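You operate a simulated robot arm through the tools that you are given. There is no shell and no other tool. Be economical: measure what you need, move in short steps, check, and stop when the job is done.

The job below is to be done with a simulated two-armed robot. You get a single attempt, and the scene is never put back.

Task
On the ironing board, fold the grey hand towel in half and then in half again.

It is judged by the outcome, as a careful person would: the job done as asked, and still so three seconds after it is handed in. It fails if anything else is knocked over, pushed out of place, dropped, spilled or broken. Flat cloth is picked up by pressing the open fingertips on it (5 to 10 N) and closing them slowly along it; thin cloth reads only 2 to 8 mm in the jaws.

Robot
Two 7-joint arms with two-finger parallel grippers on one trunk, on a base that drives. Base frame: it is fixed to the floor where the robot stands at the start and does not move with it; the origin is under the middle of the robot, x ahead of it, y to its left, z up; the surface under the hand at the start is at about z = 88. Lengths are in cm, angles in degrees, forces in N, time in s.
The left shoulder is at the start at [6.2, 19.8, 110.4], the right one opposite. With the tool pointing down near the work surface each hand reaches from about 32 to 72 cm from the robot's upright axis, wherever it stands, measured 20 degrees to its own side. Places, roughly: ironing board [50, 0, 90]. Payload 1.57 kg a hand.
Tool frame (each hand has its own): the origin (TCP) lies between the finger pads and is the grasp point; the fingertips stand 3 cm ahead of it; z points along the fingers, y is the line along which they close. Largest opening 11 cm; finger width 2.4, thickness 1.2; the body of the gripper, 4.8 by 11.2 cm, starts 7.8 cm behind the TCP.
Orientation is told as [roll, pitch, yaw] about the base's x, y, z axes, in that order, counted from this pose: with the fingers straight down and closing along the base's y, the tool's x points along the base's -x, its y along +y and its z along -z.

Tools
- The arms move only by the tool arm_command. It takes "left_targets", "right_targets" or both (then of equal length, played together; a hand with none holds still); each is a list of rows, each a list of 3 entries, a list of its own where there are three numbers: the shift along the tool's x, y, z in cm, then the turn, a rotation vector about the tool's x, y, z in degrees, then the gripper command, from -1 (shut) to 1 (fully open), values between in proportion. In form: [[[dx, dy, dz], [ax, ay, az], gripper], ...]. A call has 1 to 8 rows; each row shifts and turns the commanded pose from where the row before left it, along the tool's axes as they then stand. A row lasts 0.2 s, in which the tool goes at most 5 cm and 8.6 degrees; a call with a longer step from one row to the next is refused whole, and so is a gripper value outside its range. A pose out of reach is approached as far as the arm can. The call stops where the force on the tool passes 40 N (or 10 N more than at its start, if that is more) or the arm is blocked; 0.2 s more then pass. Each finger travels about 7.2 cm/s and halts on what it meets, pressing with about 31 N; the grip force reading is that of the motor and also rises with nothing between the fingers. The clock runs only during rows and for 0.2 s after the last one: add rows that do not move to give the fingers time. It gives the time, the measured TCP pose, the force on the tool (base axes), the opening and the grip force at its end, in the units of the frame above (readings bear some noise), with the torque about the TCP (base axes, N m) and any sound that the robot's microphone picked up.
- Cameras (640 x 400 px; columns grow to the right, rows downward): "scene" is now at [9.35, -0.42, 167.03]; the picture's right is [-0.08, -1.00, 0.00], its down [-0.91, 0.08, -0.41] and it looks along [0.41, -0.04, -0.91] (base axes); focal length 282 px, centre (320, 200). "left" rides on the left gripper at [7, -1.6, -14.1] in its tool frame; the picture's right is [0.23, 0.97, 0.00], its down [-0.85, 0.20, -0.48] and it looks along [-0.47, 0.11, 0.88] (tool axes); focal length 222 px, centre (320, 200). "right" rides on the right gripper at [7, 1.6, -14.1] in its tool frame; the picture's right is [-0.23, 0.97, 0.00], its down [-0.85, -0.20, -0.48] and it looks along [-0.47, -0.11, 0.88] (tool axes); focal length 222 px, centre (320, 200). There is no depth. A picture from a camera that has moved, and an enlarged one, comes with that camera's place and axes in the base frame and with its lens.
- snapshot(camera): a new picture of that camera. No time passes.
- move_column(by): slides the trunk up (or, below 0, down) by that many cm; the arms and the scene camera ride with it, the base frame stays. It gives what a move gives, with no picture.
- steer(legs): drives the robot by 1 to 6 legs, each [ahead, left, turn to the left] in cm, cm and degrees, along the robot's own axes; the way and the turn of a leg run together, so that a leg with both is an arc; at most 150 cm and 180 degrees a leg. The arms and the cameras ride along, it lands a little off, and it stops where it bumps. It gives what a move gives.
- turn_head(pan, tilt): turns the head with the scene camera to pan (to the left, within 86 degrees either way) and tilt (down, from -29 to 69), counted from straight ahead of the robot. It gives what a move gives.
- enlarge(camera, box): a new picture of the part [left, top, right, bottom] of that camera's present view, enlarged. No time passes.
- job_done(): hands the job in; it is judged then, once.

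Work in short steps. Places have to be worked out from the pictures, the camera data and where the tool is seen: move nearer, look again, correct. Check each grasp and each placing, and mend what went wrong. You have 120 turns and 100 pictures in all, those below and enlarged ones among them. Open the grippers and draw the arms clear of the work before you hand the job in, unless the task says otherwise; then end with one line.

The tools are called as a command line: name --argument value ..., lists and objects as JSON in quotes. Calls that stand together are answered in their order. arm_command: Moves the arms, as the interface text tells. Its arguments: {"type":"object","properties":{"left_targets":{"type":"array","items":{"type":"array"}},"right_targets":{"type":"array","items":{"type":"array"}}},"required":[]} The other tools are called the same way: move_column (by) slides the trunk up or down; steer (legs) drives the base; turn_head (pan, tilt) turns the head that bears the scene camera; snapshot (camera) takes a picture; enlarge (camera, box) takes an enlarged picture of a part of a camera's view; job_done () hands the job in.

At the start:

```text
clock: 0.0
left_position: [50.26, 33.12, 112.73]
left_tool_rot: [0.0, 0.1, 0.1]
left_wrist_force: [0.8, -0.6, -0.3]
left_torque: [-0.03, 0.02, 0.01]
left_opening: 10.98
left_gripper_force: 0.1
right_position: [37.04, -8.98, 103.97]
right_tool_rot: [-0.1, 0.1, 0.0]
right_wrist_force: [0.0, 0.3, -0.3]
right_torque: [0.02, -0.04, -0.01]
right_opening: 11.01
right_gripper_force: 0.1
trunk travel left (down, up): [-70.0, 29.0]
robot x, y, heading: [-0.18, -0.13, 0.0]
head pan, tilt: [-4.8, 65.5]
```

scene: 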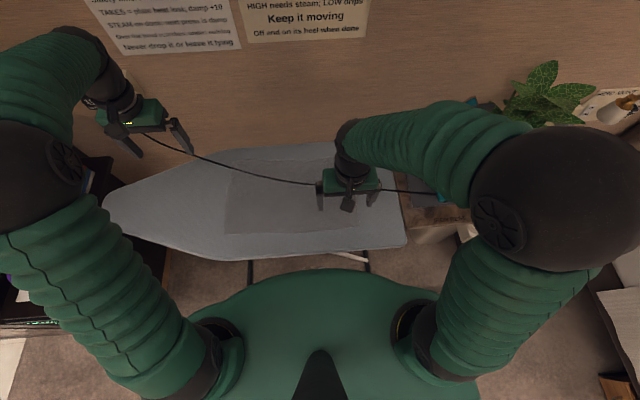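
right: 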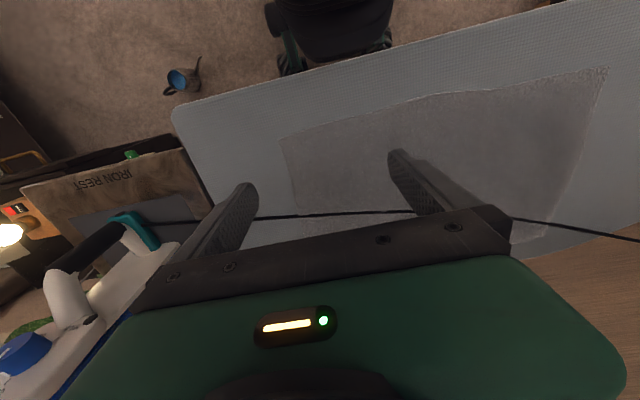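
left: 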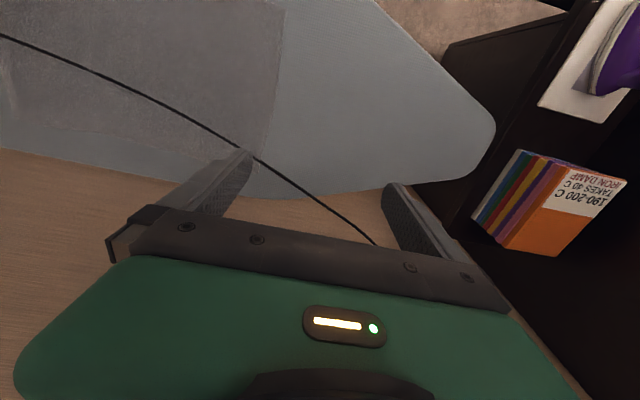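

I'll take an enlarged look at the towel and cord before moving anything.

enlarge --camera "scene" --box '[90, 110, 450, 280]'

enlarge --camera "right" --box '[160, 40, 640, 280]'

```text
1.78 times, centred on (270, 195) of scene
camera zoom: at [9.35, -0.42, 167.03], right [-0.08, -1.0, 0.0], down [-0.91, 0.08, -0.41], along [0.41, -0.04, -0.91], focal length 502 px, centre (409, 209)
```

zoom: 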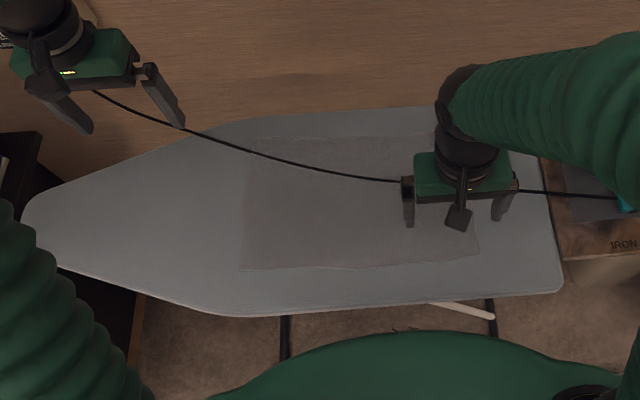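

```text
1.33 times, centred on (400, 160) of right
camera zoom: at [30.09, -7.44, 118.19], right [0.23, 0.97, 0.0], down [0.86, -0.2, 0.48], along [0.47, -0.11, -0.88], focal length 296 px, centre (213, 253)
```

zoom: 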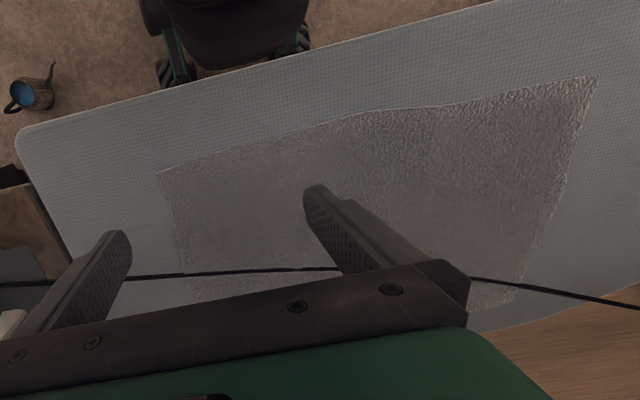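

The cord crosses over the towel in both views, and its height is unclear. I'll lift the right hand straight up and back, then look from the new viewpoint to work it out.

arm_command --right_targets '[[[0, 0, -4], [0, 0, 0], 1], [[0, 0, -4], [0, 0, 0], 1], [[0, -3, -3], [0, 0, 0], 1], [[0, -4, -2], [0, 0, 0], 1], [[0, -4, -2], [0, 0, 0], 1], [[0, -4, 0], [0, 0, 0], 1], [[0, 0, 0], [0, 0, 0], 1]]'

snapshot --camera "scene"

snapshot --camera "right"

```text
clock: 1.6
left_position: [50.17, 33.15, 112.79]
left_tool_rot: [0.1, -0.1, 0.1]
left_wrist_force: [-0.2, 1.1, -0.7]
left_torque: [0.03, 0.0, -0.04]
left_opening: 10.98
left_gripper_force: 0.0
right_position: [36.91, -24.29, 119.05]
right_tool_rot: [0.0, 0.0, -0.1]
right_wrist_force: [0.0, 0.8, -0.4]
right_torque: [0.0, 0.0, -0.01]
right_opening: 10.99
right_gripper_force: 0.0
trunk travel left (down, up): [-70.0, 29.0]
robot x, y, heading: [0.16, 0.21, -0.1]
head pan, tilt: [-4.8, 65.5]
```

```text
94 pictures are left
camera scene: at [9.32, -0.52, 167.03], right [-0.08, -1.0, 0.0], down [-0.91, 0.08, -0.41], along [0.41, -0.03, -0.91], focal length 282 px, centre (320, 200)
```

scene: 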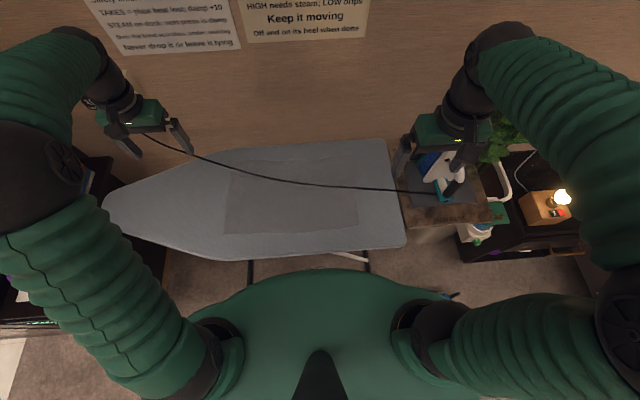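

```text
93 pictures are left
camera right: at [29.9, -22.68, 133.26], right [0.23, 0.97, 0.0], down [0.86, -0.2, 0.48], along [0.47, -0.11, -0.88], focal length 222 px, centre (320, 200)
```

right: 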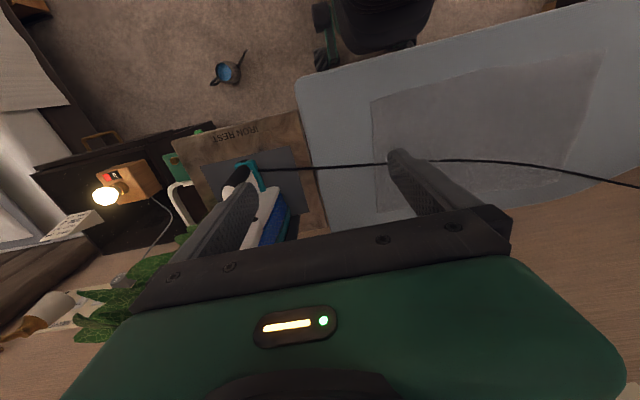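

Triangulating from the two views puts the cord on or just above the towel, running from the iron at about (45,-30) to about (57,24) and on to the wall. I'll lift the left hand clear to see where the cord ends.

arm_command --left_targets '[[[0, 0, -4], [0, 0, 0], 1], [[2, 0, -4], [0, 0, 0], 1], [[4, 0, -3], [0, 0, 0], 1], [[4, 0, 0], [0, 0, 0], 1], [[4, 0, 0], [0, 0, 0], 1], [[0, 0, 0], [0, 0, 0], 1]]'

snapshot --camera "scene"

snapshot --camera "left"

```text
clock: 3.0
left_position: [36.12, 33.26, 123.98]
left_tool_rot: [-0.1, 0.0, -0.1]
left_wrist_force: [0.5, -0.1, -0.4]
left_torque: [-0.02, 0.03, -0.01]
left_opening: 10.98
left_gripper_force: 0.1
right_position: [36.84, -24.21, 119.16]
right_tool_rot: [0.0, 0.0, 0.0]
right_wrist_force: [0.0, -0.9, 0.4]
right_torque: [0.01, -0.03, -0.01]
right_opening: 11.0
right_gripper_force: 0.0
trunk travel left (down, up): [-70.0, 29.0]
robot x, y, heading: [0.1, -0.27, -0.2]
head pan, tilt: [-4.8, 65.5]
```

```text
92 pictures are left
camera scene: at [9.25, -0.52, 167.04], right [-0.08, -1.0, 0.0], down [-0.91, 0.08, -0.41], along [0.41, -0.03, -0.91], focal length 282 px, centre (320, 200)
```

scene: 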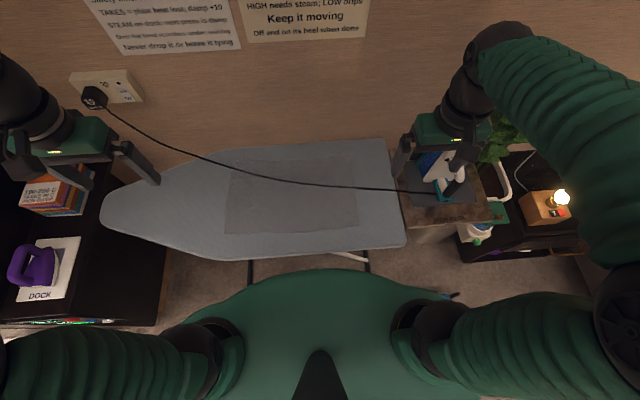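

```text
91 pictures are left
camera left: at [29.22, 31.66, 138.07], right [-0.23, 0.97, 0.0], down [0.86, 0.2, 0.48], along [0.47, 0.11, -0.88], focal length 222 px, centre (320, 200)
```

left: 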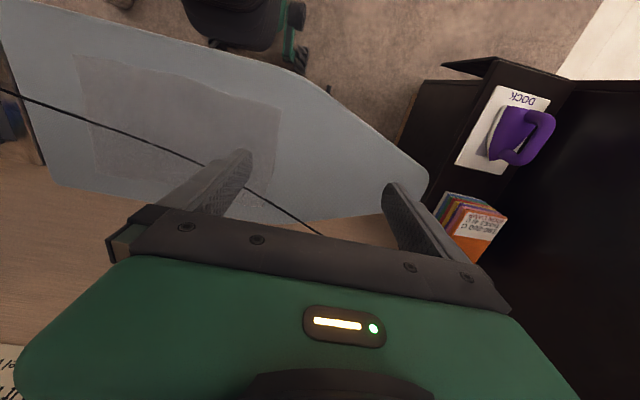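

The cord runs from a wall plug at the left to the iron. I need its height over the towel and the towel corners, so I'll enlarge.

enlarge --camera "left" --box '[0, 20, 340, 240]'

enlarge --camera "scene" --box '[200, 130, 420, 270]'

enlarge --camera "right" --box '[230, 30, 640, 230]'

```text
1.82 times, centred on (170, 130) of left
camera zoom: at [29.22, 31.66, 138.07], right [-0.23, 0.97, 0.0], down [0.86, 0.2, 0.48], along [0.47, 0.11, -0.88], focal length 404 px, centre (593, 327)
```

zoom: 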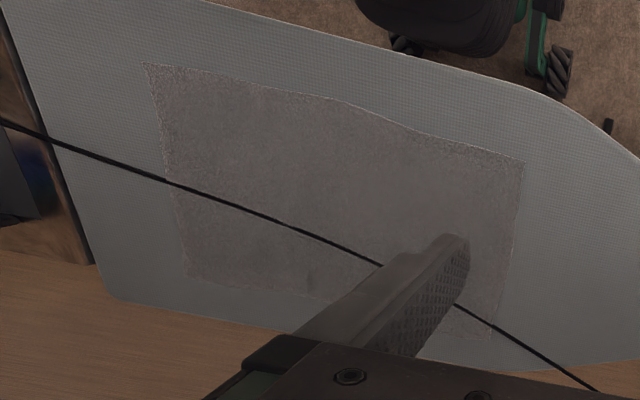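

```text
2.86 times, centred on (310, 200) of scene
camera zoom: at [9.25, -0.52, 167.04], right [-0.08, -1.0, 0.0], down [-0.91, 0.08, -0.41], along [0.41, -0.03, -0.91], focal length 807 px, centre (349, 200)
```

zoom: 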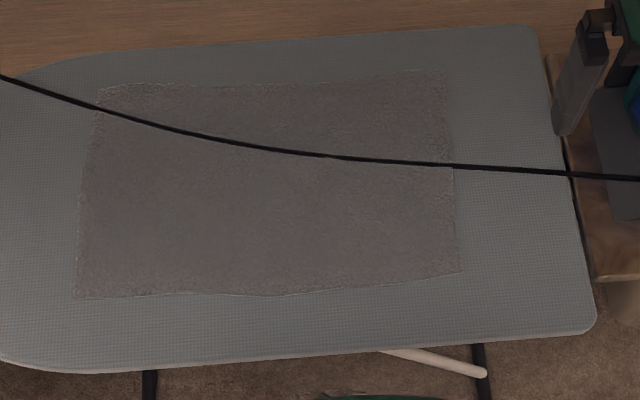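

```text
1.56 times, centred on (435, 130) of right
camera zoom: at [29.97, -22.64, 133.23], right [0.23, 0.97, 0.0], down [0.86, -0.2, 0.48], along [0.47, -0.11, -0.88], focal length 347 px, centre (140, 309)
```

zoom: 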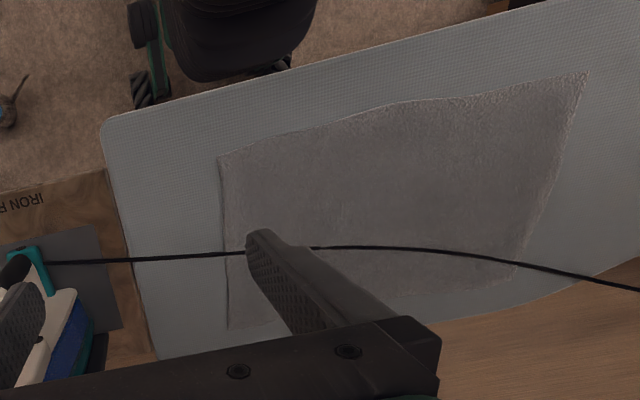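

The cord crosses the towel edges at the same fraction in all three views, so it lies on the towel, from about (46,-14) to (59,24). The towel corners are roughly far-left (59.6,24), far-right (58.3,-14), near-left (35.3,25) and near-right (35,-13.5).

I plan to pinch both near corners and slide the towel toward me out from under the cord. I'll bring both hands above the near corners first.

arm_command --left_targets '[[[0, -3, 0], [0, 0, 0], 0], [[0, -4, 4], [0, 0, 0], 0], [[-0.7, -3.5, 3], [0, 0, 0], -0.1], [[0, 0, 5], [0, 0, 0], -0.1], [[0, 0, 5], [0, 0, 0], -0.1], [[0, 0, 5], [0, 0, 0], -0.1], [[0, 0, 2], [0, 0, 0], -0.1]]' --right_targets '[[[0, 4, 0], [0, 0, 0], 0], [[0, 4, 2], [0, 0, 0], 0], [[0, 4, 2], [0, 0, 0], -0.1], [[0, 1, 4], [0, 0, 0], -0.1], [[0, 0, 4], [0, 0, 0], -0.1], [[0, 0, 4], [0, 0, 0], -0.1], [[0, 0, 3], [0, 0, 0], -0.1]]'

snapshot --camera "right"

snapshot --camera "left"

snapshot --camera "scene"

```text
refused: row 2 steps farther than a row can; nothing moved
```

```text
87 pictures are left
camera right: at [29.97, -22.64, 133.23], right [0.23, 0.97, 0.0], down [0.86, -0.2, 0.48], along [0.47, -0.11, -0.88], focal length 222 px, centre (320, 200)
```

right: 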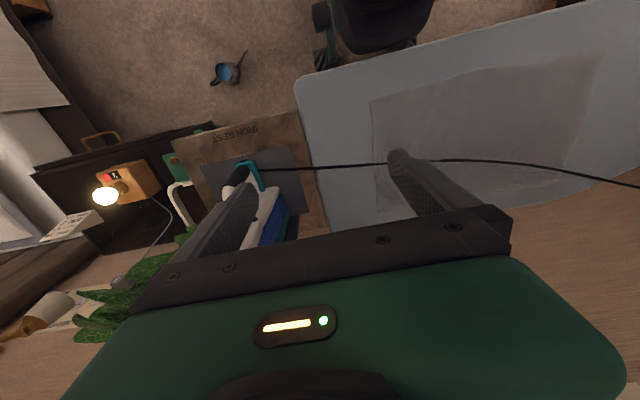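

```text
86 pictures are left
camera left: at [29.22, 31.66, 138.07], right [-0.23, 0.97, 0.0], down [0.86, 0.2, 0.48], along [0.47, 0.11, -0.88], focal length 222 px, centre (320, 200)
```

left: 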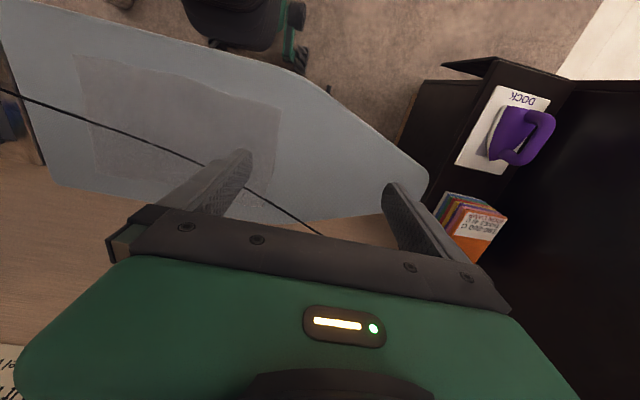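

```text
85 pictures are left
camera scene: at [9.25, -0.52, 167.04], right [-0.08, -1.0, 0.0], down [-0.91, 0.08, -0.41], along [0.41, -0.03, -0.91], focal length 282 px, centre (320, 200)
```

scene: 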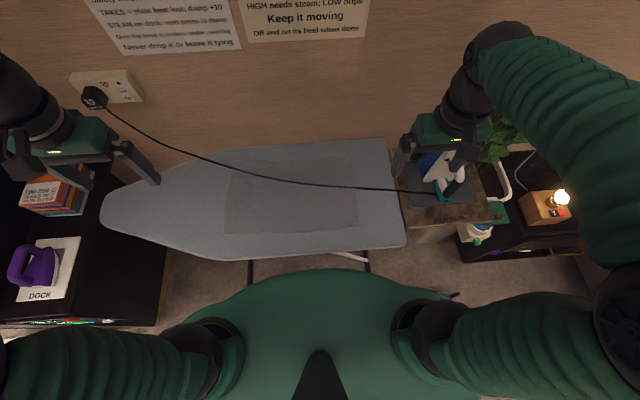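

The step was too long, so I'm resending with smaller ones. Both hands go above the near corners with the jaws about 5 cm open.

arm_command --left_targets '[[[0, -3.5, 2], [0, 0, 0], 0], [[0, -3.5, 3], [0, 0, 0], 0], [[-0.7, -3.5, 3], [0, 0, 0], -0.1], [[0, 0, 4.5], [0, 0, 0], -0.1], [[0, 0, 4.5], [0, 0, 0], -0.1], [[0, 0, 4.5], [0, 0, 0], -0.1], [[0, 0, 2.5], [0, 0, 0], -0.1]]' --right_targets '[[[0, 4, 0], [0, 0, 0], 0], [[0, 4, 2], [0, 0, 0], 0], [[0, 4, 2], [0, 0, 0], -0.1], [[0, 1, 4], [0, 0, 0], -0.1], [[0, 0, 4], [0, 0, 0], -0.1], [[0, 0, 4], [0, 0, 0], -0.1], [[0, 0, 3], [0, 0, 0], -0.1]]'

```text
clock: 4.6
left_position: [36.92, 22.61, 99.39]
left_tool_rot: [0.0, 0.0, -0.1]
left_wrist_force: [-0.7, -0.4, 0.1]
left_torque: [-0.03, -0.05, -0.02]
left_opening: 4.97
left_gripper_force: 0.2
right_position: [36.97, -11.04, 100.22]
right_tool_rot: [0.1, -0.1, 0.1]
right_wrist_force: [-0.6, -0.5, -0.4]
right_torque: [0.0, 0.04, 0.01]
right_opening: 4.98
right_gripper_force: 0.0
trunk travel left (down, up): [-70.0, 29.0]
robot x, y, heading: [-0.04, -0.22, -0.1]
head pan, tilt: [-4.8, 65.5]
```

Both hands arrived at z≈100; I'll look before pressing.

snapshot --camera "right"

snapshot --camera "left"

enlarge --camera "scene" --box '[200, 130, 420, 270]'

```text
84 pictures are left
camera right: at [30.1, -9.42, 114.37], right [0.23, 0.97, 0.0], down [0.86, -0.2, 0.48], along [0.47, -0.11, -0.88], focal length 222 px, centre (320, 200)
```

right: 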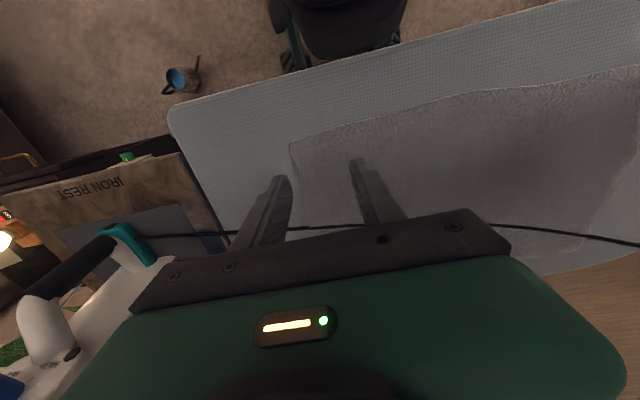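

```text
83 pictures are left
camera left: at [29.99, 21.02, 113.63], right [-0.23, 0.97, 0.0], down [0.86, 0.2, 0.48], along [0.47, 0.11, -0.88], focal length 222 px, centre (320, 200)
```

left: 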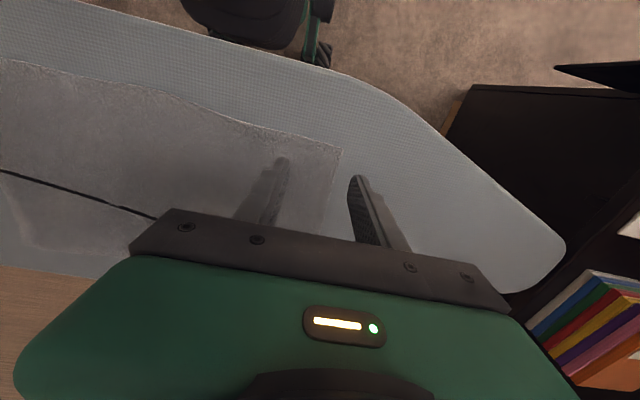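

```text
2.86 times, centred on (310, 200) of scene
camera zoom: at [9.55, -0.43, 167.03], right [-0.08, -1.0, 0.0], down [-0.91, 0.08, -0.41], along [0.41, -0.04, -0.91], focal length 807 px, centre (349, 200)
```

zoom: 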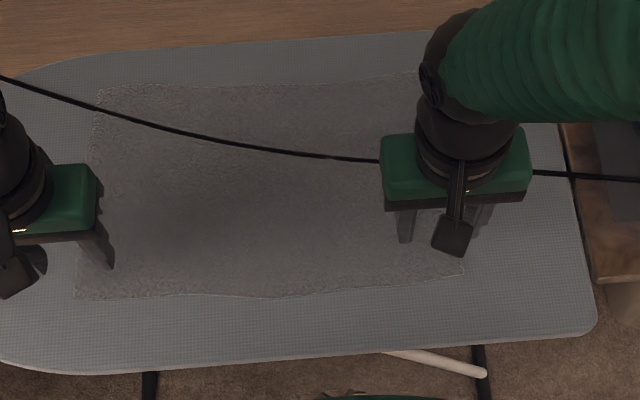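

Corners by wrist camera are near-right (35.5,-14) and near-left (36,24.6). I'll shift each hand about 1 cm inward and descend to just above the cloth.

arm_command --left_targets '[[[-0.4, -1.4, 2], [0, 0, 0], -0.3], [[0, 0, 2], [0, 0, 0], -0.3], [[0, 0, 1.4], [0, 0, 0], -0.3], [[0, 0, 0], [0, 0, 0], -0.3]]' --right_targets '[[[0, 1, 2], [0, 0, 0], -0.3], [[0, 0, 2.5], [0, 0, 0], -0.3], [[0, 0, 1.7], [0, 0, 0], -0.3], [[0, 0, 0], [0, 0, 0], -0.3]]'

```text
clock: 5.6
left_position: [37.09, 21.12, 94.24]
left_tool_rot: [0.0, 0.0, 0.1]
left_wrist_force: [0.3, 0.9, 0.2]
left_torque: [-0.01, 0.02, 0.01]
left_opening: 3.87
left_gripper_force: 0.2
right_position: [37.0, -9.98, 94.23]
right_tool_rot: [-0.1, 0.1, -0.1]
right_wrist_force: [-0.1, -0.1, -0.3]
right_torque: [-0.01, 0.0, 0.01]
right_opening: 3.86
right_gripper_force: 0.0
trunk travel left (down, up): [-70.0, 29.0]
robot x, y, heading: [0.28, 0.09, -0.3]
head pan, tilt: [-4.8, 65.5]
```

No contact yet at TCP z=94.2. I'll lower in small steps and watch the force.

arm_command --left_targets '[[[0, 0, 0.5], [0, 0, 0], -0.3], [[0, 0, 0.3], [0, 0, 0], -0.3], [[0, 0, 0], [0, 0, 0], -0.3]]' --right_targets '[[[0, 0, 0.5], [0, 0, 0], -0.3], [[0, 0, 0.3], [0, 0, 0], -0.3], [[0, 0, 0], [0, 0, 0], -0.3]]'

```text
clock: 6.4
left_position: [37.14, 21.16, 93.52]
left_tool_rot: [-0.1, 0.0, 0.1]
left_wrist_force: [-0.1, -0.9, -0.2]
left_torque: [0.01, 0.02, -0.02]
left_opening: 3.82
left_gripper_force: 0.1
right_position: [36.96, -9.9, 93.18]
right_tool_rot: [-0.1, 0.1, 0.0]
right_wrist_force: [-0.4, -1.3, 0.3]
right_torque: [-0.03, 0.01, -0.02]
right_opening: 3.83
right_gripper_force: 0.1
trunk travel left (down, up): [-70.0, 29.0]
robot x, y, heading: [0.1, 0.15, -0.1]
head pan, tilt: [-4.8, 65.5]
```

Still no contact, so I'll keep going down slowly.

arm_command --left_targets '[[[0, 0, 0.3], [0, 0, 0], -0.3], [[0, 0, 0.3], [0, 0, 0], -0.3], [[0, 0, 0], [0, 0, 0], -0.3]]' --right_targets '[[[0, 0, 0.2], [0, 0, 0], -0.3], [[0, 0, 0.2], [0, 0, 0], -0.3], [[0, 0, 0], [0, 0, 0], -0.3]]'

```text
clock: 7.2
left_position: [37.24, 21.08, 92.98]
left_tool_rot: [0.0, -0.1, 0.0]
left_wrist_force: [0.6, -0.4, -0.7]
left_torque: [-0.02, 0.02, 0.02]
left_opening: 3.84
left_gripper_force: 0.0
right_position: [36.81, -9.85, 92.67]
right_tool_rot: [0.0, -0.1, 0.0]
right_wrist_force: [-0.9, 0.0, 0.0]
right_torque: [-0.01, 0.02, 0.0]
right_opening: 3.85
right_gripper_force: 0.1
trunk travel left (down, up): [-70.0, 29.0]
robot x, y, heading: [0.01, 0.03, -0.1]
head pan, tilt: [-4.8, 65.5]
```

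Neither hand touches yet; continuing down.

arm_command --left_targets '[[[0, 0, 0.3], [0, 0, 0], -0.3], [[0, 0, 0.3], [0, 0, 0], -0.3], [[0, 0, 0], [0, 0, 0], -0.3]]' --right_targets '[[[0, 0, 0.2], [0, 0, 0], -0.3], [[0, 0, 0.2], [0, 0, 0], -0.3], [[0, 0, 0], [0, 0, 0], -0.3]]'

```text
clock: 8.0
left_position: [37.22, 21.25, 92.39]
left_tool_rot: [0.0, 0.0, 0.0]
left_wrist_force: [0.2, -0.3, -0.3]
left_torque: [-0.01, 0.02, -0.04]
left_opening: 3.84
left_gripper_force: 0.1
right_position: [36.95, -9.97, 92.27]
right_tool_rot: [0.1, 0.0, -0.1]
right_wrist_force: [-0.1, -0.2, 0.2]
right_torque: [0.01, -0.02, 0.0]
right_opening: 3.83
right_gripper_force: 0.0
trunk travel left (down, up): [-70.0, 29.0]
robot x, y, heading: [0.09, -0.16, -0.3]
head pan, tilt: [-4.8, 65.5]
```

Still free at tip z≈89.3. I'll continue with finer, separate readings.

arm_command --left_targets '[[[0, 0, 0.3], [0, 0, 0], -0.3], [[0, 0, 0.3], [0, 0, 0], -0.3], [[0, 0, 0], [0, 0, 0], -0.3]]' --right_targets '[[[0, 0, 0.3], [0, 0, 0], -0.3], [[0, 0, 0.2], [0, 0, 0], -0.3], [[0, 0, 0], [0, 0, 0], -0.3]]'

snapshot --camera "right"

```text
clock: 8.8
left_position: [37.21, 21.21, 92.01]
left_tool_rot: [0.0, 0.0, 0.0]
left_wrist_force: [-0.6, -0.1, 0.4]
left_torque: [-0.03, -0.01, 0.0]
left_opening: 3.84
left_gripper_force: 0.1
right_position: [37.04, -10.05, 91.74]
right_tool_rot: [0.1, 0.0, 0.0]
right_wrist_force: [-0.2, -0.1, 0.3]
right_torque: [0.04, 0.03, 0.03]
right_opening: 3.86
right_gripper_force: 0.1
trunk travel left (down, up): [-70.0, 29.0]
robot x, y, heading: [0.18, 0.02, 0.0]
head pan, tilt: [-4.8, 65.5]
```

```text
81 pictures are left
camera right: at [30.0, -8.47, 105.88], right [0.23, 0.97, 0.0], down [0.86, -0.2, 0.48], along [0.47, -0.11, -0.88], focal length 222 px, centre (320, 200)
```

right: 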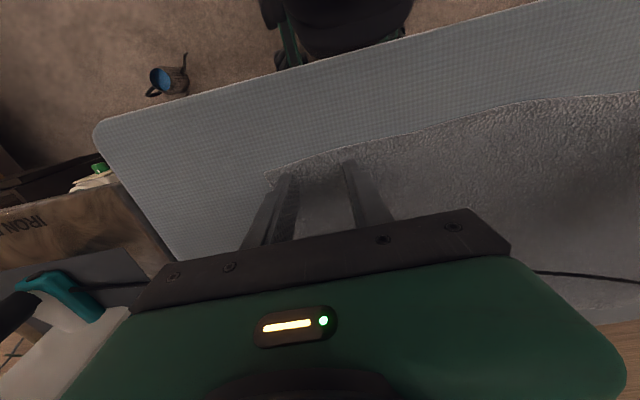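

The stated surface is at z≈88, so contact should come at TCP z≈91. I'll step down further.

arm_command --left_targets '[[[0, 0, 0.4], [0, 0, 0], -0.3], [[0, 0, 0.3], [0, 0, 0], -0.3], [[0, 0, 0], [0, 0, 0], -0.3]]' --right_targets '[[[0, 0, 0.3], [0, 0, 0], -0.3], [[0, 0, 0.2], [0, 0, 0], -0.3], [[0, 0, 0], [0, 0, 0], -0.3]]'

```text
clock: 9.6
left_position: [37.19, 21.15, 91.27]
left_tool_rot: [0.0, -0.2, 0.0]
left_wrist_force: [2.7, 2.2, 16.7]
left_torque: [0.11, -0.1, 0.0]
left_opening: 3.85
left_gripper_force: 0.1
right_position: [36.89, -10.09, 91.46]
right_tool_rot: [0.1, -0.2, 0.0]
right_wrist_force: [3.5, 0.2, 7.6]
right_torque: [0.05, -0.1, -0.05]
right_opening: 3.85
right_gripper_force: 0.1
trunk travel left (down, up): [-70.0, 29.0]
robot x, y, heading: [-0.39, 0.43, 0.0]
head pan, tilt: [-4.8, 65.5]
```

Both are in contact, right 7.6 N and left 17 N. I'll ease the left up slightly and close both slowly.

arm_command --left_targets '[[[0, 0, -0.15], [0, 0, 0], -0.3], [[0, 0, 0], [0, 0, 0], -0.4], [[0, 0, 0], [0, 0, 0], -0.5], [[0, 0, 0], [0, 0, 0], -0.6], [[0, 0, 0], [0, 0, 0], -0.7], [[0, 0, 0], [0, 0, 0], -0.8], [[0, 0, 0], [0, 0, 0], -0.9], [[0, 0, 0], [0, 0, 0], -1]]' --right_targets '[[[0, 0, 0], [0, 0, 0], -0.3], [[0, 0, 0], [0, 0, 0], -0.4], [[0, 0, 0], [0, 0, 0], -0.5], [[0, 0, 0], [0, 0, 0], -0.6], [[0, 0, 0], [0, 0, 0], -0.7], [[0, 0, 0], [0, 0, 0], -0.8], [[0, 0, 0], [0, 0, 0], -0.9], [[0, 0, 0], [0, 0, 0], -1]]'

arm_command --left_targets '[[[0, 0, 0], [0, 0, 0], -1], [[0, 0, 0], [0, 0, 0], -1]]' --right_targets '[[[0, 0, 0], [0, 0, 0], -1], [[0, 0, 0], [0, 0, 0], -1]]'

snapshot --camera "right"

snapshot --camera "left"

```text
clock: 11.4
left_position: [37.09, 21.13, 91.27]
left_tool_rot: [0.0, 0.0, 0.1]
left_wrist_force: [-0.1, -7.4, 4.7]
left_torque: [-0.2, 0.0, -0.01]
left_opening: 0.39
left_gripper_force: 24.8
right_position: [36.89, -10.1, 91.29]
right_tool_rot: [0.0, 0.0, 0.0]
right_wrist_force: [-0.6, 7.2, 10.7]
right_torque: [0.25, 0.01, -0.02]
right_opening: 0.69
right_gripper_force: 26.7
trunk travel left (down, up): [-70.0, 29.0]
robot x, y, heading: [-0.1, -0.52, 0.2]
head pan, tilt: [-4.8, 65.5]
```

```text
clock: 12.0
left_position: [37.0, 21.14, 91.44]
left_tool_rot: [-0.1, -0.1, 0.0]
left_wrist_force: [0.7, -9.1, 4.1]
left_torque: [-0.24, -0.03, 0.01]
left_opening: 0.4
left_gripper_force: 24.3
right_position: [36.86, -10.01, 91.2]
right_tool_rot: [0.0, -0.2, 0.1]
right_wrist_force: [-1.7, 8.2, 9.5]
right_torque: [0.24, 0.05, -0.05]
right_opening: 0.74
right_gripper_force: 26.1
trunk travel left (down, up): [-70.0, 29.0]
robot x, y, heading: [-0.23, 0.14, 0.0]
head pan, tilt: [-4.8, 65.5]
```

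```text
80 pictures are left
camera right: at [29.89, -8.48, 105.46], right [0.23, 0.97, 0.0], down [0.85, -0.2, 0.48], along [0.47, -0.11, -0.88], focal length 222 px, centre (320, 200)
```

right: 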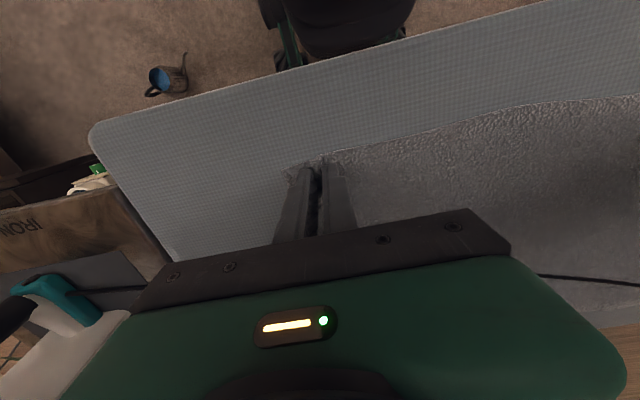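

```text
79 pictures are left
camera left: at [30.11, 19.57, 105.49], right [-0.23, 0.97, 0.0], down [0.85, 0.2, 0.48], along [0.47, 0.11, -0.88], focal length 222 px, centre (320, 200)
```

left: 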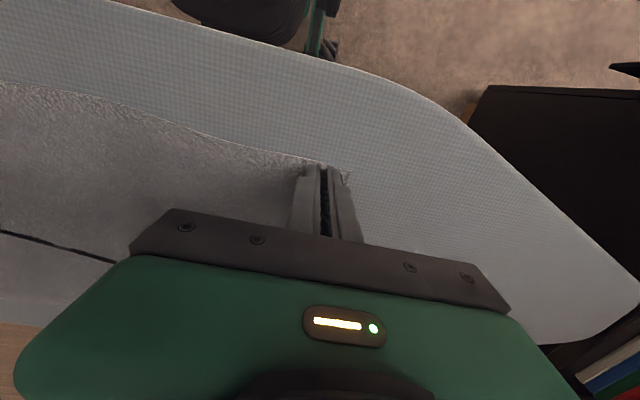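

Both grips read thin cloth, 4 and 7 mm. I'll lift 1 cm and pull 4 cm toward the robot, then check how the towel and cord behave.

arm_command --left_targets '[[[0, 0, -0.5], [0, 0, 0], -1], [[0.5, 0, -0.5], [0, 0, 0], -1], [[1, 0, 0], [0, 0, 0], -1], [[1, 0, 0], [0, 0, 0], -1], [[1, 0, 0], [0, 0, 0], -1], [[0.5, 0, 0], [0, 0, 0], -1], [[0, 0, 0], [0, 0, 0], -1]]' --right_targets '[[[0, 0, -0.5], [0, 0, 0], -1], [[0.5, 0, -0.5], [0, 0, 0], -1], [[1, 0, 0], [0, 0, 0], -1], [[1, 0, 0], [0, 0, 0], -1], [[1, 0, 0], [0, 0, 0], -1], [[0.5, 0, 0], [0, 0, 0], -1], [[0, 0, 0], [0, 0, 0], -1]]'

snapshot --camera "scene"

```text
clock: 13.6
left_position: [33.27, 20.92, 92.27]
left_tool_rot: [0.1, 0.0, 0.0]
left_wrist_force: [-0.5, -6.9, -0.6]
left_torque: [-0.19, -0.01, -0.03]
left_opening: 0.39
left_gripper_force: 24.5
right_position: [32.83, -10.05, 92.27]
right_tool_rot: [0.0, 0.0, 0.0]
right_wrist_force: [0.1, 6.2, -0.3]
right_torque: [0.19, 0.0, -0.03]
right_opening: 0.69
right_gripper_force: 25.9
trunk travel left (down, up): [-70.0, 29.0]
robot x, y, heading: [0.05, -0.16, 0.0]
head pan, tilt: [-4.8, 65.5]
```

```text
78 pictures are left
camera scene: at [9.36, -0.47, 167.03], right [-0.08, -1.0, 0.0], down [-0.91, 0.08, -0.41], along [0.41, -0.04, -0.91], focal length 282 px, centre (320, 200)
```

scene: 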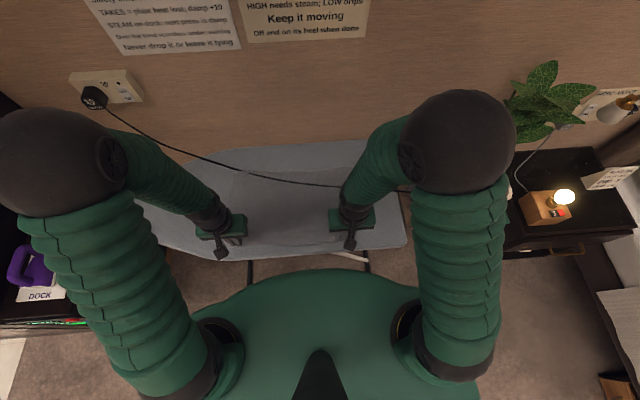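

enlarge --camera "scene" --box '[130, 130, 420, 270]'

```text
2.21 times, centred on (275, 200) of scene
camera zoom: at [9.36, -0.47, 167.03], right [-0.08, -1.0, 0.0], down [-0.91, 0.08, -0.41], along [0.41, -0.04, -0.91], focal length 623 px, centre (419, 200)
```

zoom: 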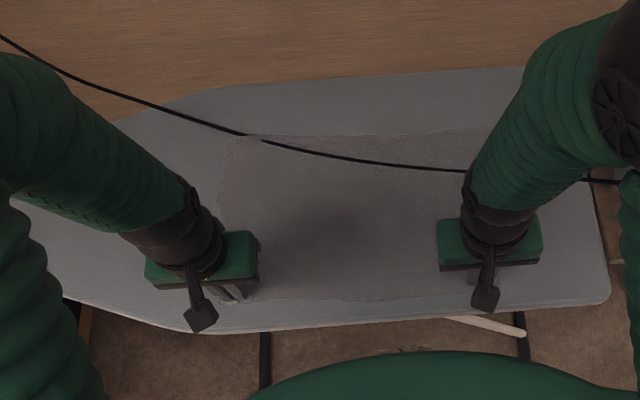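

The towel slid and the cord stayed put, but something looks off where the cord crosses the far-left corner. I'll zoom in there.

enlarge --camera "scene" --box '[200, 165, 360, 265]'

snapshot --camera "left"

```text
4.00 times, centred on (280, 215) of scene
camera zoom: at [9.36, -0.47, 167.03], right [-0.08, -1.0, 0.0], down [-0.91, 0.08, -0.41], along [0.41, -0.04, -0.91], focal length 1129 px, centre (480, 140)
```

zoom: 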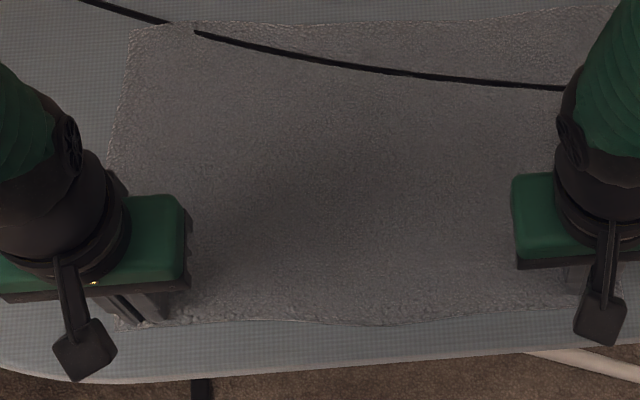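

```text
75 pictures are left
camera left: at [26.37, 19.42, 106.41], right [-0.23, 0.97, 0.0], down [0.86, 0.2, 0.48], along [0.47, 0.11, -0.88], focal length 222 px, centre (320, 200)
```

left: 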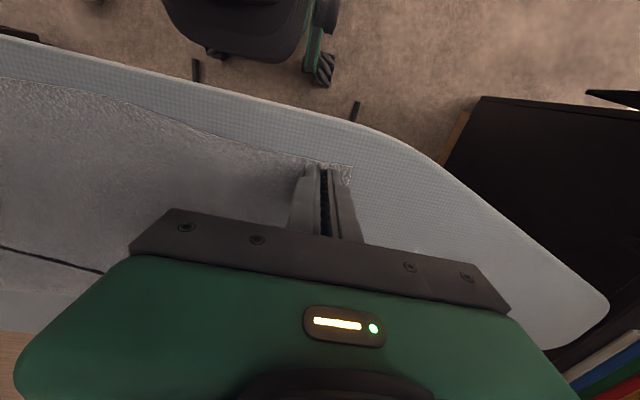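

The visible cord stays in place while the towel slides under it (slight clipping at the far-left corner). I'll keep pulling by backing the base slowly, since the arms are near their inner reach.

steer --legs '[[-6, 0, 0]]'

enlarge --camera "scene" --box '[130, 110, 420, 270]'

```text
clock: 14.6
left_position: [27.72, 20.95, 92.07]
left_tool_rot: [-0.1, 0.3, 0.0]
left_wrist_force: [0.2, -7.1, 0.0]
left_torque: [-0.21, 0.05, 0.0]
left_opening: 0.38
left_gripper_force: 24.7
right_position: [27.18, -10.07, 91.98]
right_tool_rot: [0.0, 0.4, 0.0]
right_wrist_force: [0.3, 5.6, 0.1]
right_torque: [0.19, 0.02, -0.01]
right_opening: 0.67
right_gripper_force: 26.5
trunk travel left (down, up): [-70.0, 29.0]
robot x, y, heading: [-6.07, 0.08, -0.2]
head pan, tilt: [-4.8, 65.5]
```

```text
2.21 times, centred on (275, 190) of scene
camera zoom: at [4.26, -0.49, 166.96], right [-0.08, -1.0, 0.0], down [-0.91, 0.08, -0.41], along [0.41, -0.04, -0.91], focal length 623 px, centre (419, 222)
```

zoom: 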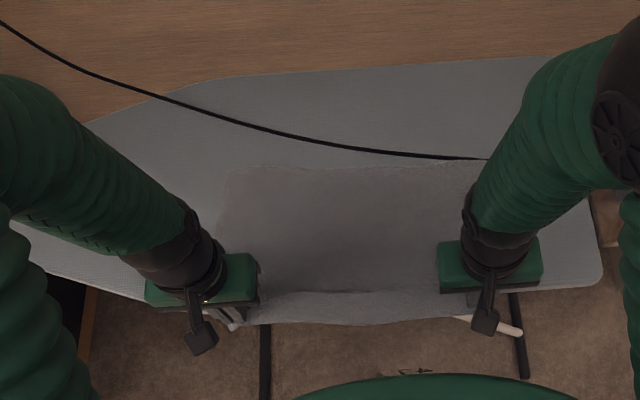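

The towel is now clear of the cord. I'll pull about 5 cm more to leave a margin at the right end.

steer --legs '[[-5, 0, 0]]'

enlarge --camera "scene" --box '[130, 110, 420, 270]'

```text
clock: 15.5
left_position: [22.58, 21.05, 92.07]
left_tool_rot: [0.0, 0.1, -0.1]
left_wrist_force: [0.2, -6.3, -0.3]
left_torque: [-0.17, 0.04, -0.04]
left_opening: 0.4
left_gripper_force: 24.4
right_position: [22.17, -10.06, 92.12]
right_tool_rot: [0.0, 0.2, 0.0]
right_wrist_force: [-0.1, 6.4, 0.1]
right_torque: [0.23, 0.01, -0.02]
right_opening: 0.66
right_gripper_force: 26.3
trunk travel left (down, up): [-70.0, 29.0]
robot x, y, heading: [-11.24, -0.1, -0.0]
head pan, tilt: [-4.8, 65.5]
```

```text
2.21 times, centred on (275, 190) of scene
camera zoom: at [-0.78, -0.48, 166.97], right [-0.08, -1.0, 0.0], down [-0.91, 0.08, -0.41], along [0.41, -0.03, -0.91], focal length 623 px, centre (419, 222)
```

zoom: 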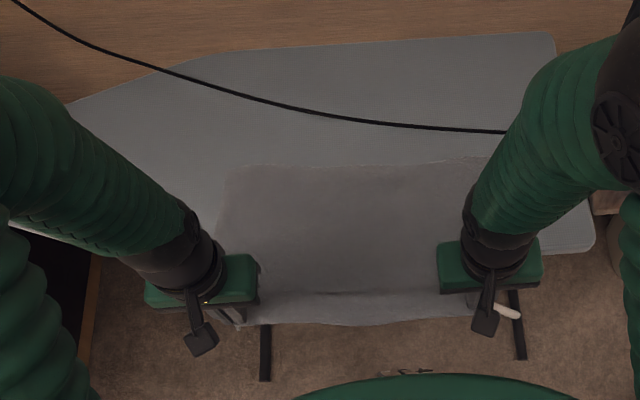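

The far edge is at x≈44.5, straight, with about 4 cm of clearance to the cord, and the fold line will be at x≈32.7 on the board. I'll start the arc, lifting the near edge up and forward slowly.

arm_command --left_targets '[[[0, 0, -2], [0, 0, 0], -1], [[-0.5, 0, -2], [0, 0, 0], -1], [[-1, 0, -1.8], [0, 0, 0], -1], [[-1.5, 0, -1.7], [0, 0, 0], -1], [[-1.8, 0, -1.2], [0, 0, 0], -1], [[-2, 0, -0.8], [0, 0, 0], -1], [[-2, 0, -0.3], [0, 0, 0], -1], [[-1.5, 0, 0], [0, 0, 0], -1]]' --right_targets '[[[0, 0, -2], [0, 0, 0], -1], [[-0.5, 0, -2], [0, 0, 0], -1], [[-1, 0, -1.8], [0, 0, 0], -1], [[-1.5, 0, -1.7], [0, 0, 0], -1], [[-1.8, 0, -1.2], [0, 0, 0], -1], [[-2, 0, -0.8], [0, 0, 0], -1], [[-2, 0, -0.3], [0, 0, 0], -1], [[-1.5, 0, 0], [0, 0, 0], -1]]'

enlarge --camera "scene" --box '[130, 90, 450, 270]'

```text
clock: 17.3
left_position: [32.57, 21.05, 102.05]
left_tool_rot: [-0.2, -0.2, -0.1]
left_wrist_force: [-0.6, -9.5, -0.7]
left_torque: [-0.26, 0.01, -0.03]
left_opening: 0.4
left_gripper_force: 24.7
right_position: [32.18, -10.19, 102.01]
right_tool_rot: [0.0, -0.1, 0.0]
right_wrist_force: [0.1, 9.3, -0.7]
right_torque: [0.31, 0.01, 0.01]
right_opening: 0.69
right_gripper_force: 26.0
trunk travel left (down, up): [-70.0, 29.0]
robot x, y, heading: [-10.72, 0.04, -0.2]
head pan, tilt: [-4.8, 65.5]
```

```text
2.00 times, centred on (290, 180) of scene
camera zoom: at [-1.44, -0.47, 167.02], right [-0.08, -1.0, 0.0], down [-0.91, 0.08, -0.41], along [0.41, -0.03, -0.91], focal length 565 px, centre (380, 240)
```

zoom: 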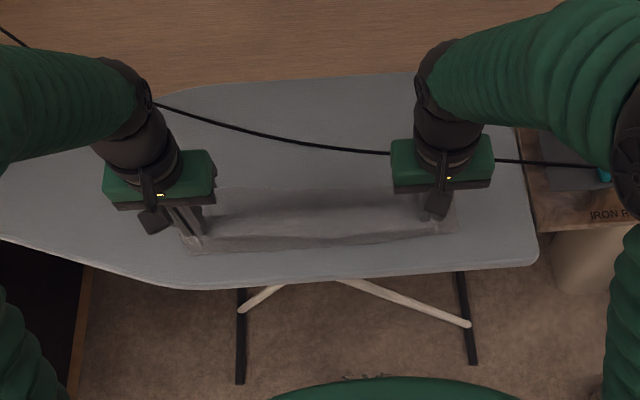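

The lifted half hangs right above the fold line. I'll continue forward and down toward the far edge, staying short of the cord.

arm_command --left_targets '[[[-1.8, 0, 0], [0, 0, 0], -1], [[-1.8, 0, 0.4], [0, 0, 0], -1], [[-1.8, 0, 0.8], [0, 0, 0], -1], [[-1.6, 0, 1.2], [0, 0, 0], -1], [[-1.4, 0, 1.6], [0, 0, 0], -1], [[-1, 0, 1.8], [0, 0, 0], -1], [[-0.6, 0, 1.8], [0, 0, 0], -1], [[0, 0, 0], [0, 0, 0], -1]]' --right_targets '[[[-1.8, 0, 0], [0, 0, 0], -1], [[-1.8, 0, 0.4], [0, 0, 0], -1], [[-1.8, 0, 0.8], [0, 0, 0], -1], [[-1.6, 0, 1.2], [0, 0, 0], -1], [[-1.4, 0, 1.6], [0, 0, 0], -1], [[-1, 0, 1.8], [0, 0, 0], -1], [[-0.6, 0, 1.8], [0, 0, 0], -1], [[0, 0, 0], [0, 0, 0], -1]]'

enlarge --camera "scene" --box '[130, 90, 450, 270]'

snapshot --camera "right"

snapshot --camera "left"

```text
clock: 19.1
left_position: [42.17, 20.92, 94.59]
left_tool_rot: [0.1, -0.2, 0.0]
left_wrist_force: [-0.6, -6.3, -0.2]
left_torque: [-0.18, 0.01, 0.0]
left_opening: 0.37
left_gripper_force: 24.5
right_position: [41.75, -10.24, 94.53]
right_tool_rot: [0.1, -0.2, 0.0]
right_wrist_force: [0.6, 6.7, 0.5]
right_torque: [0.18, 0.01, -0.03]
right_opening: 0.67
right_gripper_force: 26.4
trunk travel left (down, up): [-70.0, 29.0]
robot x, y, heading: [-10.96, -0.52, -0.0]
head pan, tilt: [-4.8, 65.5]
```

```text
2.00 times, centred on (290, 180) of scene
camera zoom: at [-1.55, -0.47, 167.03], right [-0.08, -1.0, 0.0], down [-0.91, 0.08, -0.41], along [0.41, -0.03, -0.91], focal length 565 px, centre (380, 240)
```

zoom: 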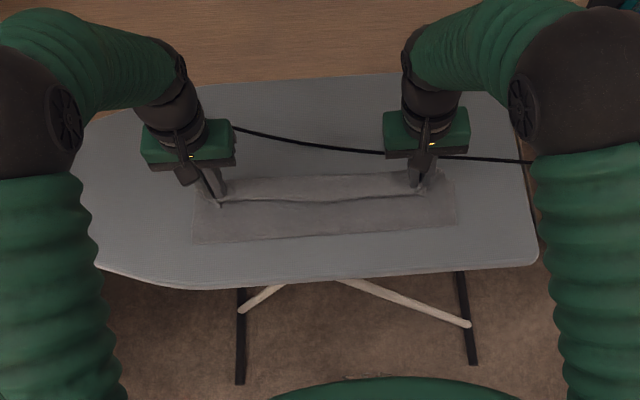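

```text
70 pictures are left
camera right: at [34.68, -8.58, 108.63], right [0.23, 0.97, 0.0], down [0.85, -0.2, 0.48], along [0.47, -0.11, -0.88], focal length 222 px, centre (320, 200)
```

right: 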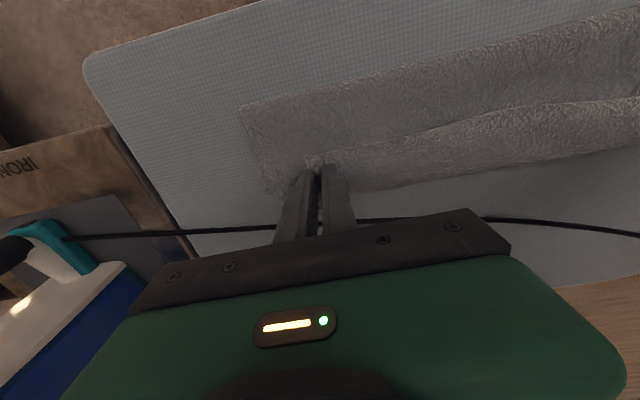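

```text
69 pictures are left
camera left: at [35.23, 19.27, 108.7], right [-0.23, 0.97, 0.0], down [0.85, 0.2, 0.48], along [0.47, 0.11, -0.88], focal length 222 px, centre (320, 200)
```

left: 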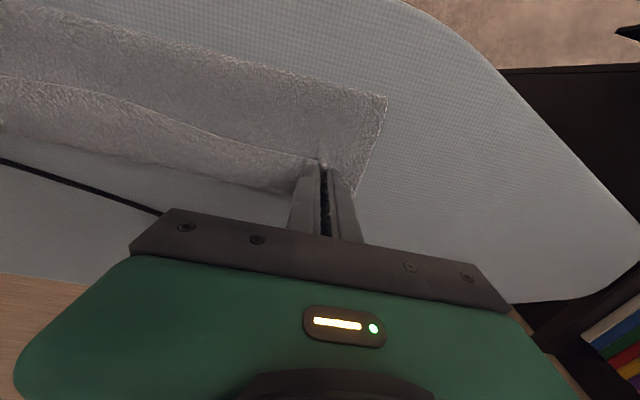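

Reading the views: the fold is at x≈35, the bottom's far edge at x≈46, and the held edge is lifted near x≈42 with its flap beyond. I'll go forward another 2 cm and down so the edges coincide, keeping short of the cord at x≈48.

arm_command --left_targets '[[[-0.9, 0, 0.6], [0, 0, 0], -1], [[-0.9, 0, 0.8], [0, 0, 0], -1], [[0, 0, 0.7], [0, 0, 0], -1], [[0, 0, 0.4], [0, 0, 0], -1], [[0, 0, 0], [0, 0, 0], -1]]' --right_targets '[[[-1.1, 0, 0.6], [0, 0, 0], -1], [[-1.0, 0, 0.8], [0, 0, 0], -1], [[0, 0, 0.7], [0, 0, 0], -1], [[0, 0, 0.4], [0, 0, 0], -1], [[0, 0, 0], [0, 0, 0], -1]]'

snapshot --camera "right"

snapshot --camera "left"

```text
clock: 20.3
left_position: [44.16, 20.81, 92.09]
left_tool_rot: [0.1, -0.2, 0.0]
left_wrist_force: [1.2, -5.2, 4.8]
left_torque: [-0.13, 0.0, 0.04]
left_opening: 0.37
left_gripper_force: 24.7
right_position: [43.95, -10.0, 92.14]
right_tool_rot: [0.0, -0.3, 0.0]
right_wrist_force: [1.2, 4.1, 2.9]
right_torque: [0.13, 0.0, -0.02]
right_opening: 0.65
right_gripper_force: 25.9
trunk travel left (down, up): [-70.0, 29.0]
robot x, y, heading: [-11.25, -0.08, -0.0]
head pan, tilt: [-4.8, 65.5]
```

```text
68 pictures are left
camera right: at [36.98, -8.4, 106.29], right [0.23, 0.97, 0.0], down [0.85, -0.2, 0.48], along [0.47, -0.11, -0.88], focal length 222 px, centre (320, 200)
```

right: 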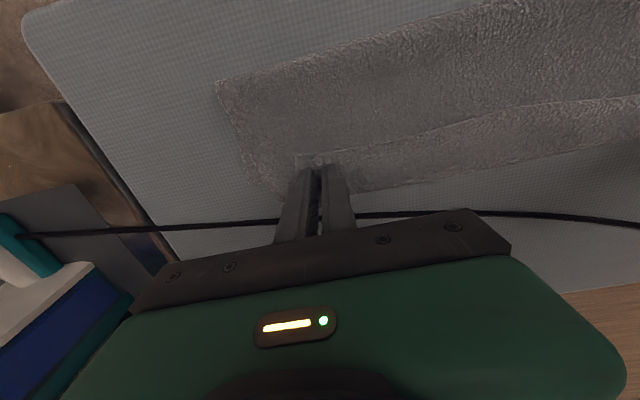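

```text
67 pictures are left
camera left: at [37.2, 19.23, 106.21], right [-0.23, 0.97, 0.0], down [0.85, 0.2, 0.48], along [0.47, 0.11, -0.88], focal length 222 px, centre (320, 200)
```

left: 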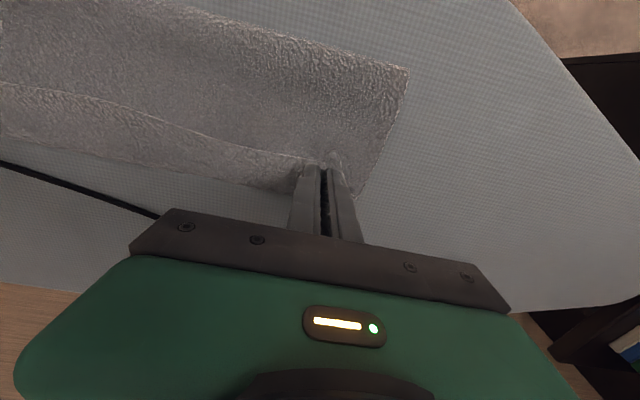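

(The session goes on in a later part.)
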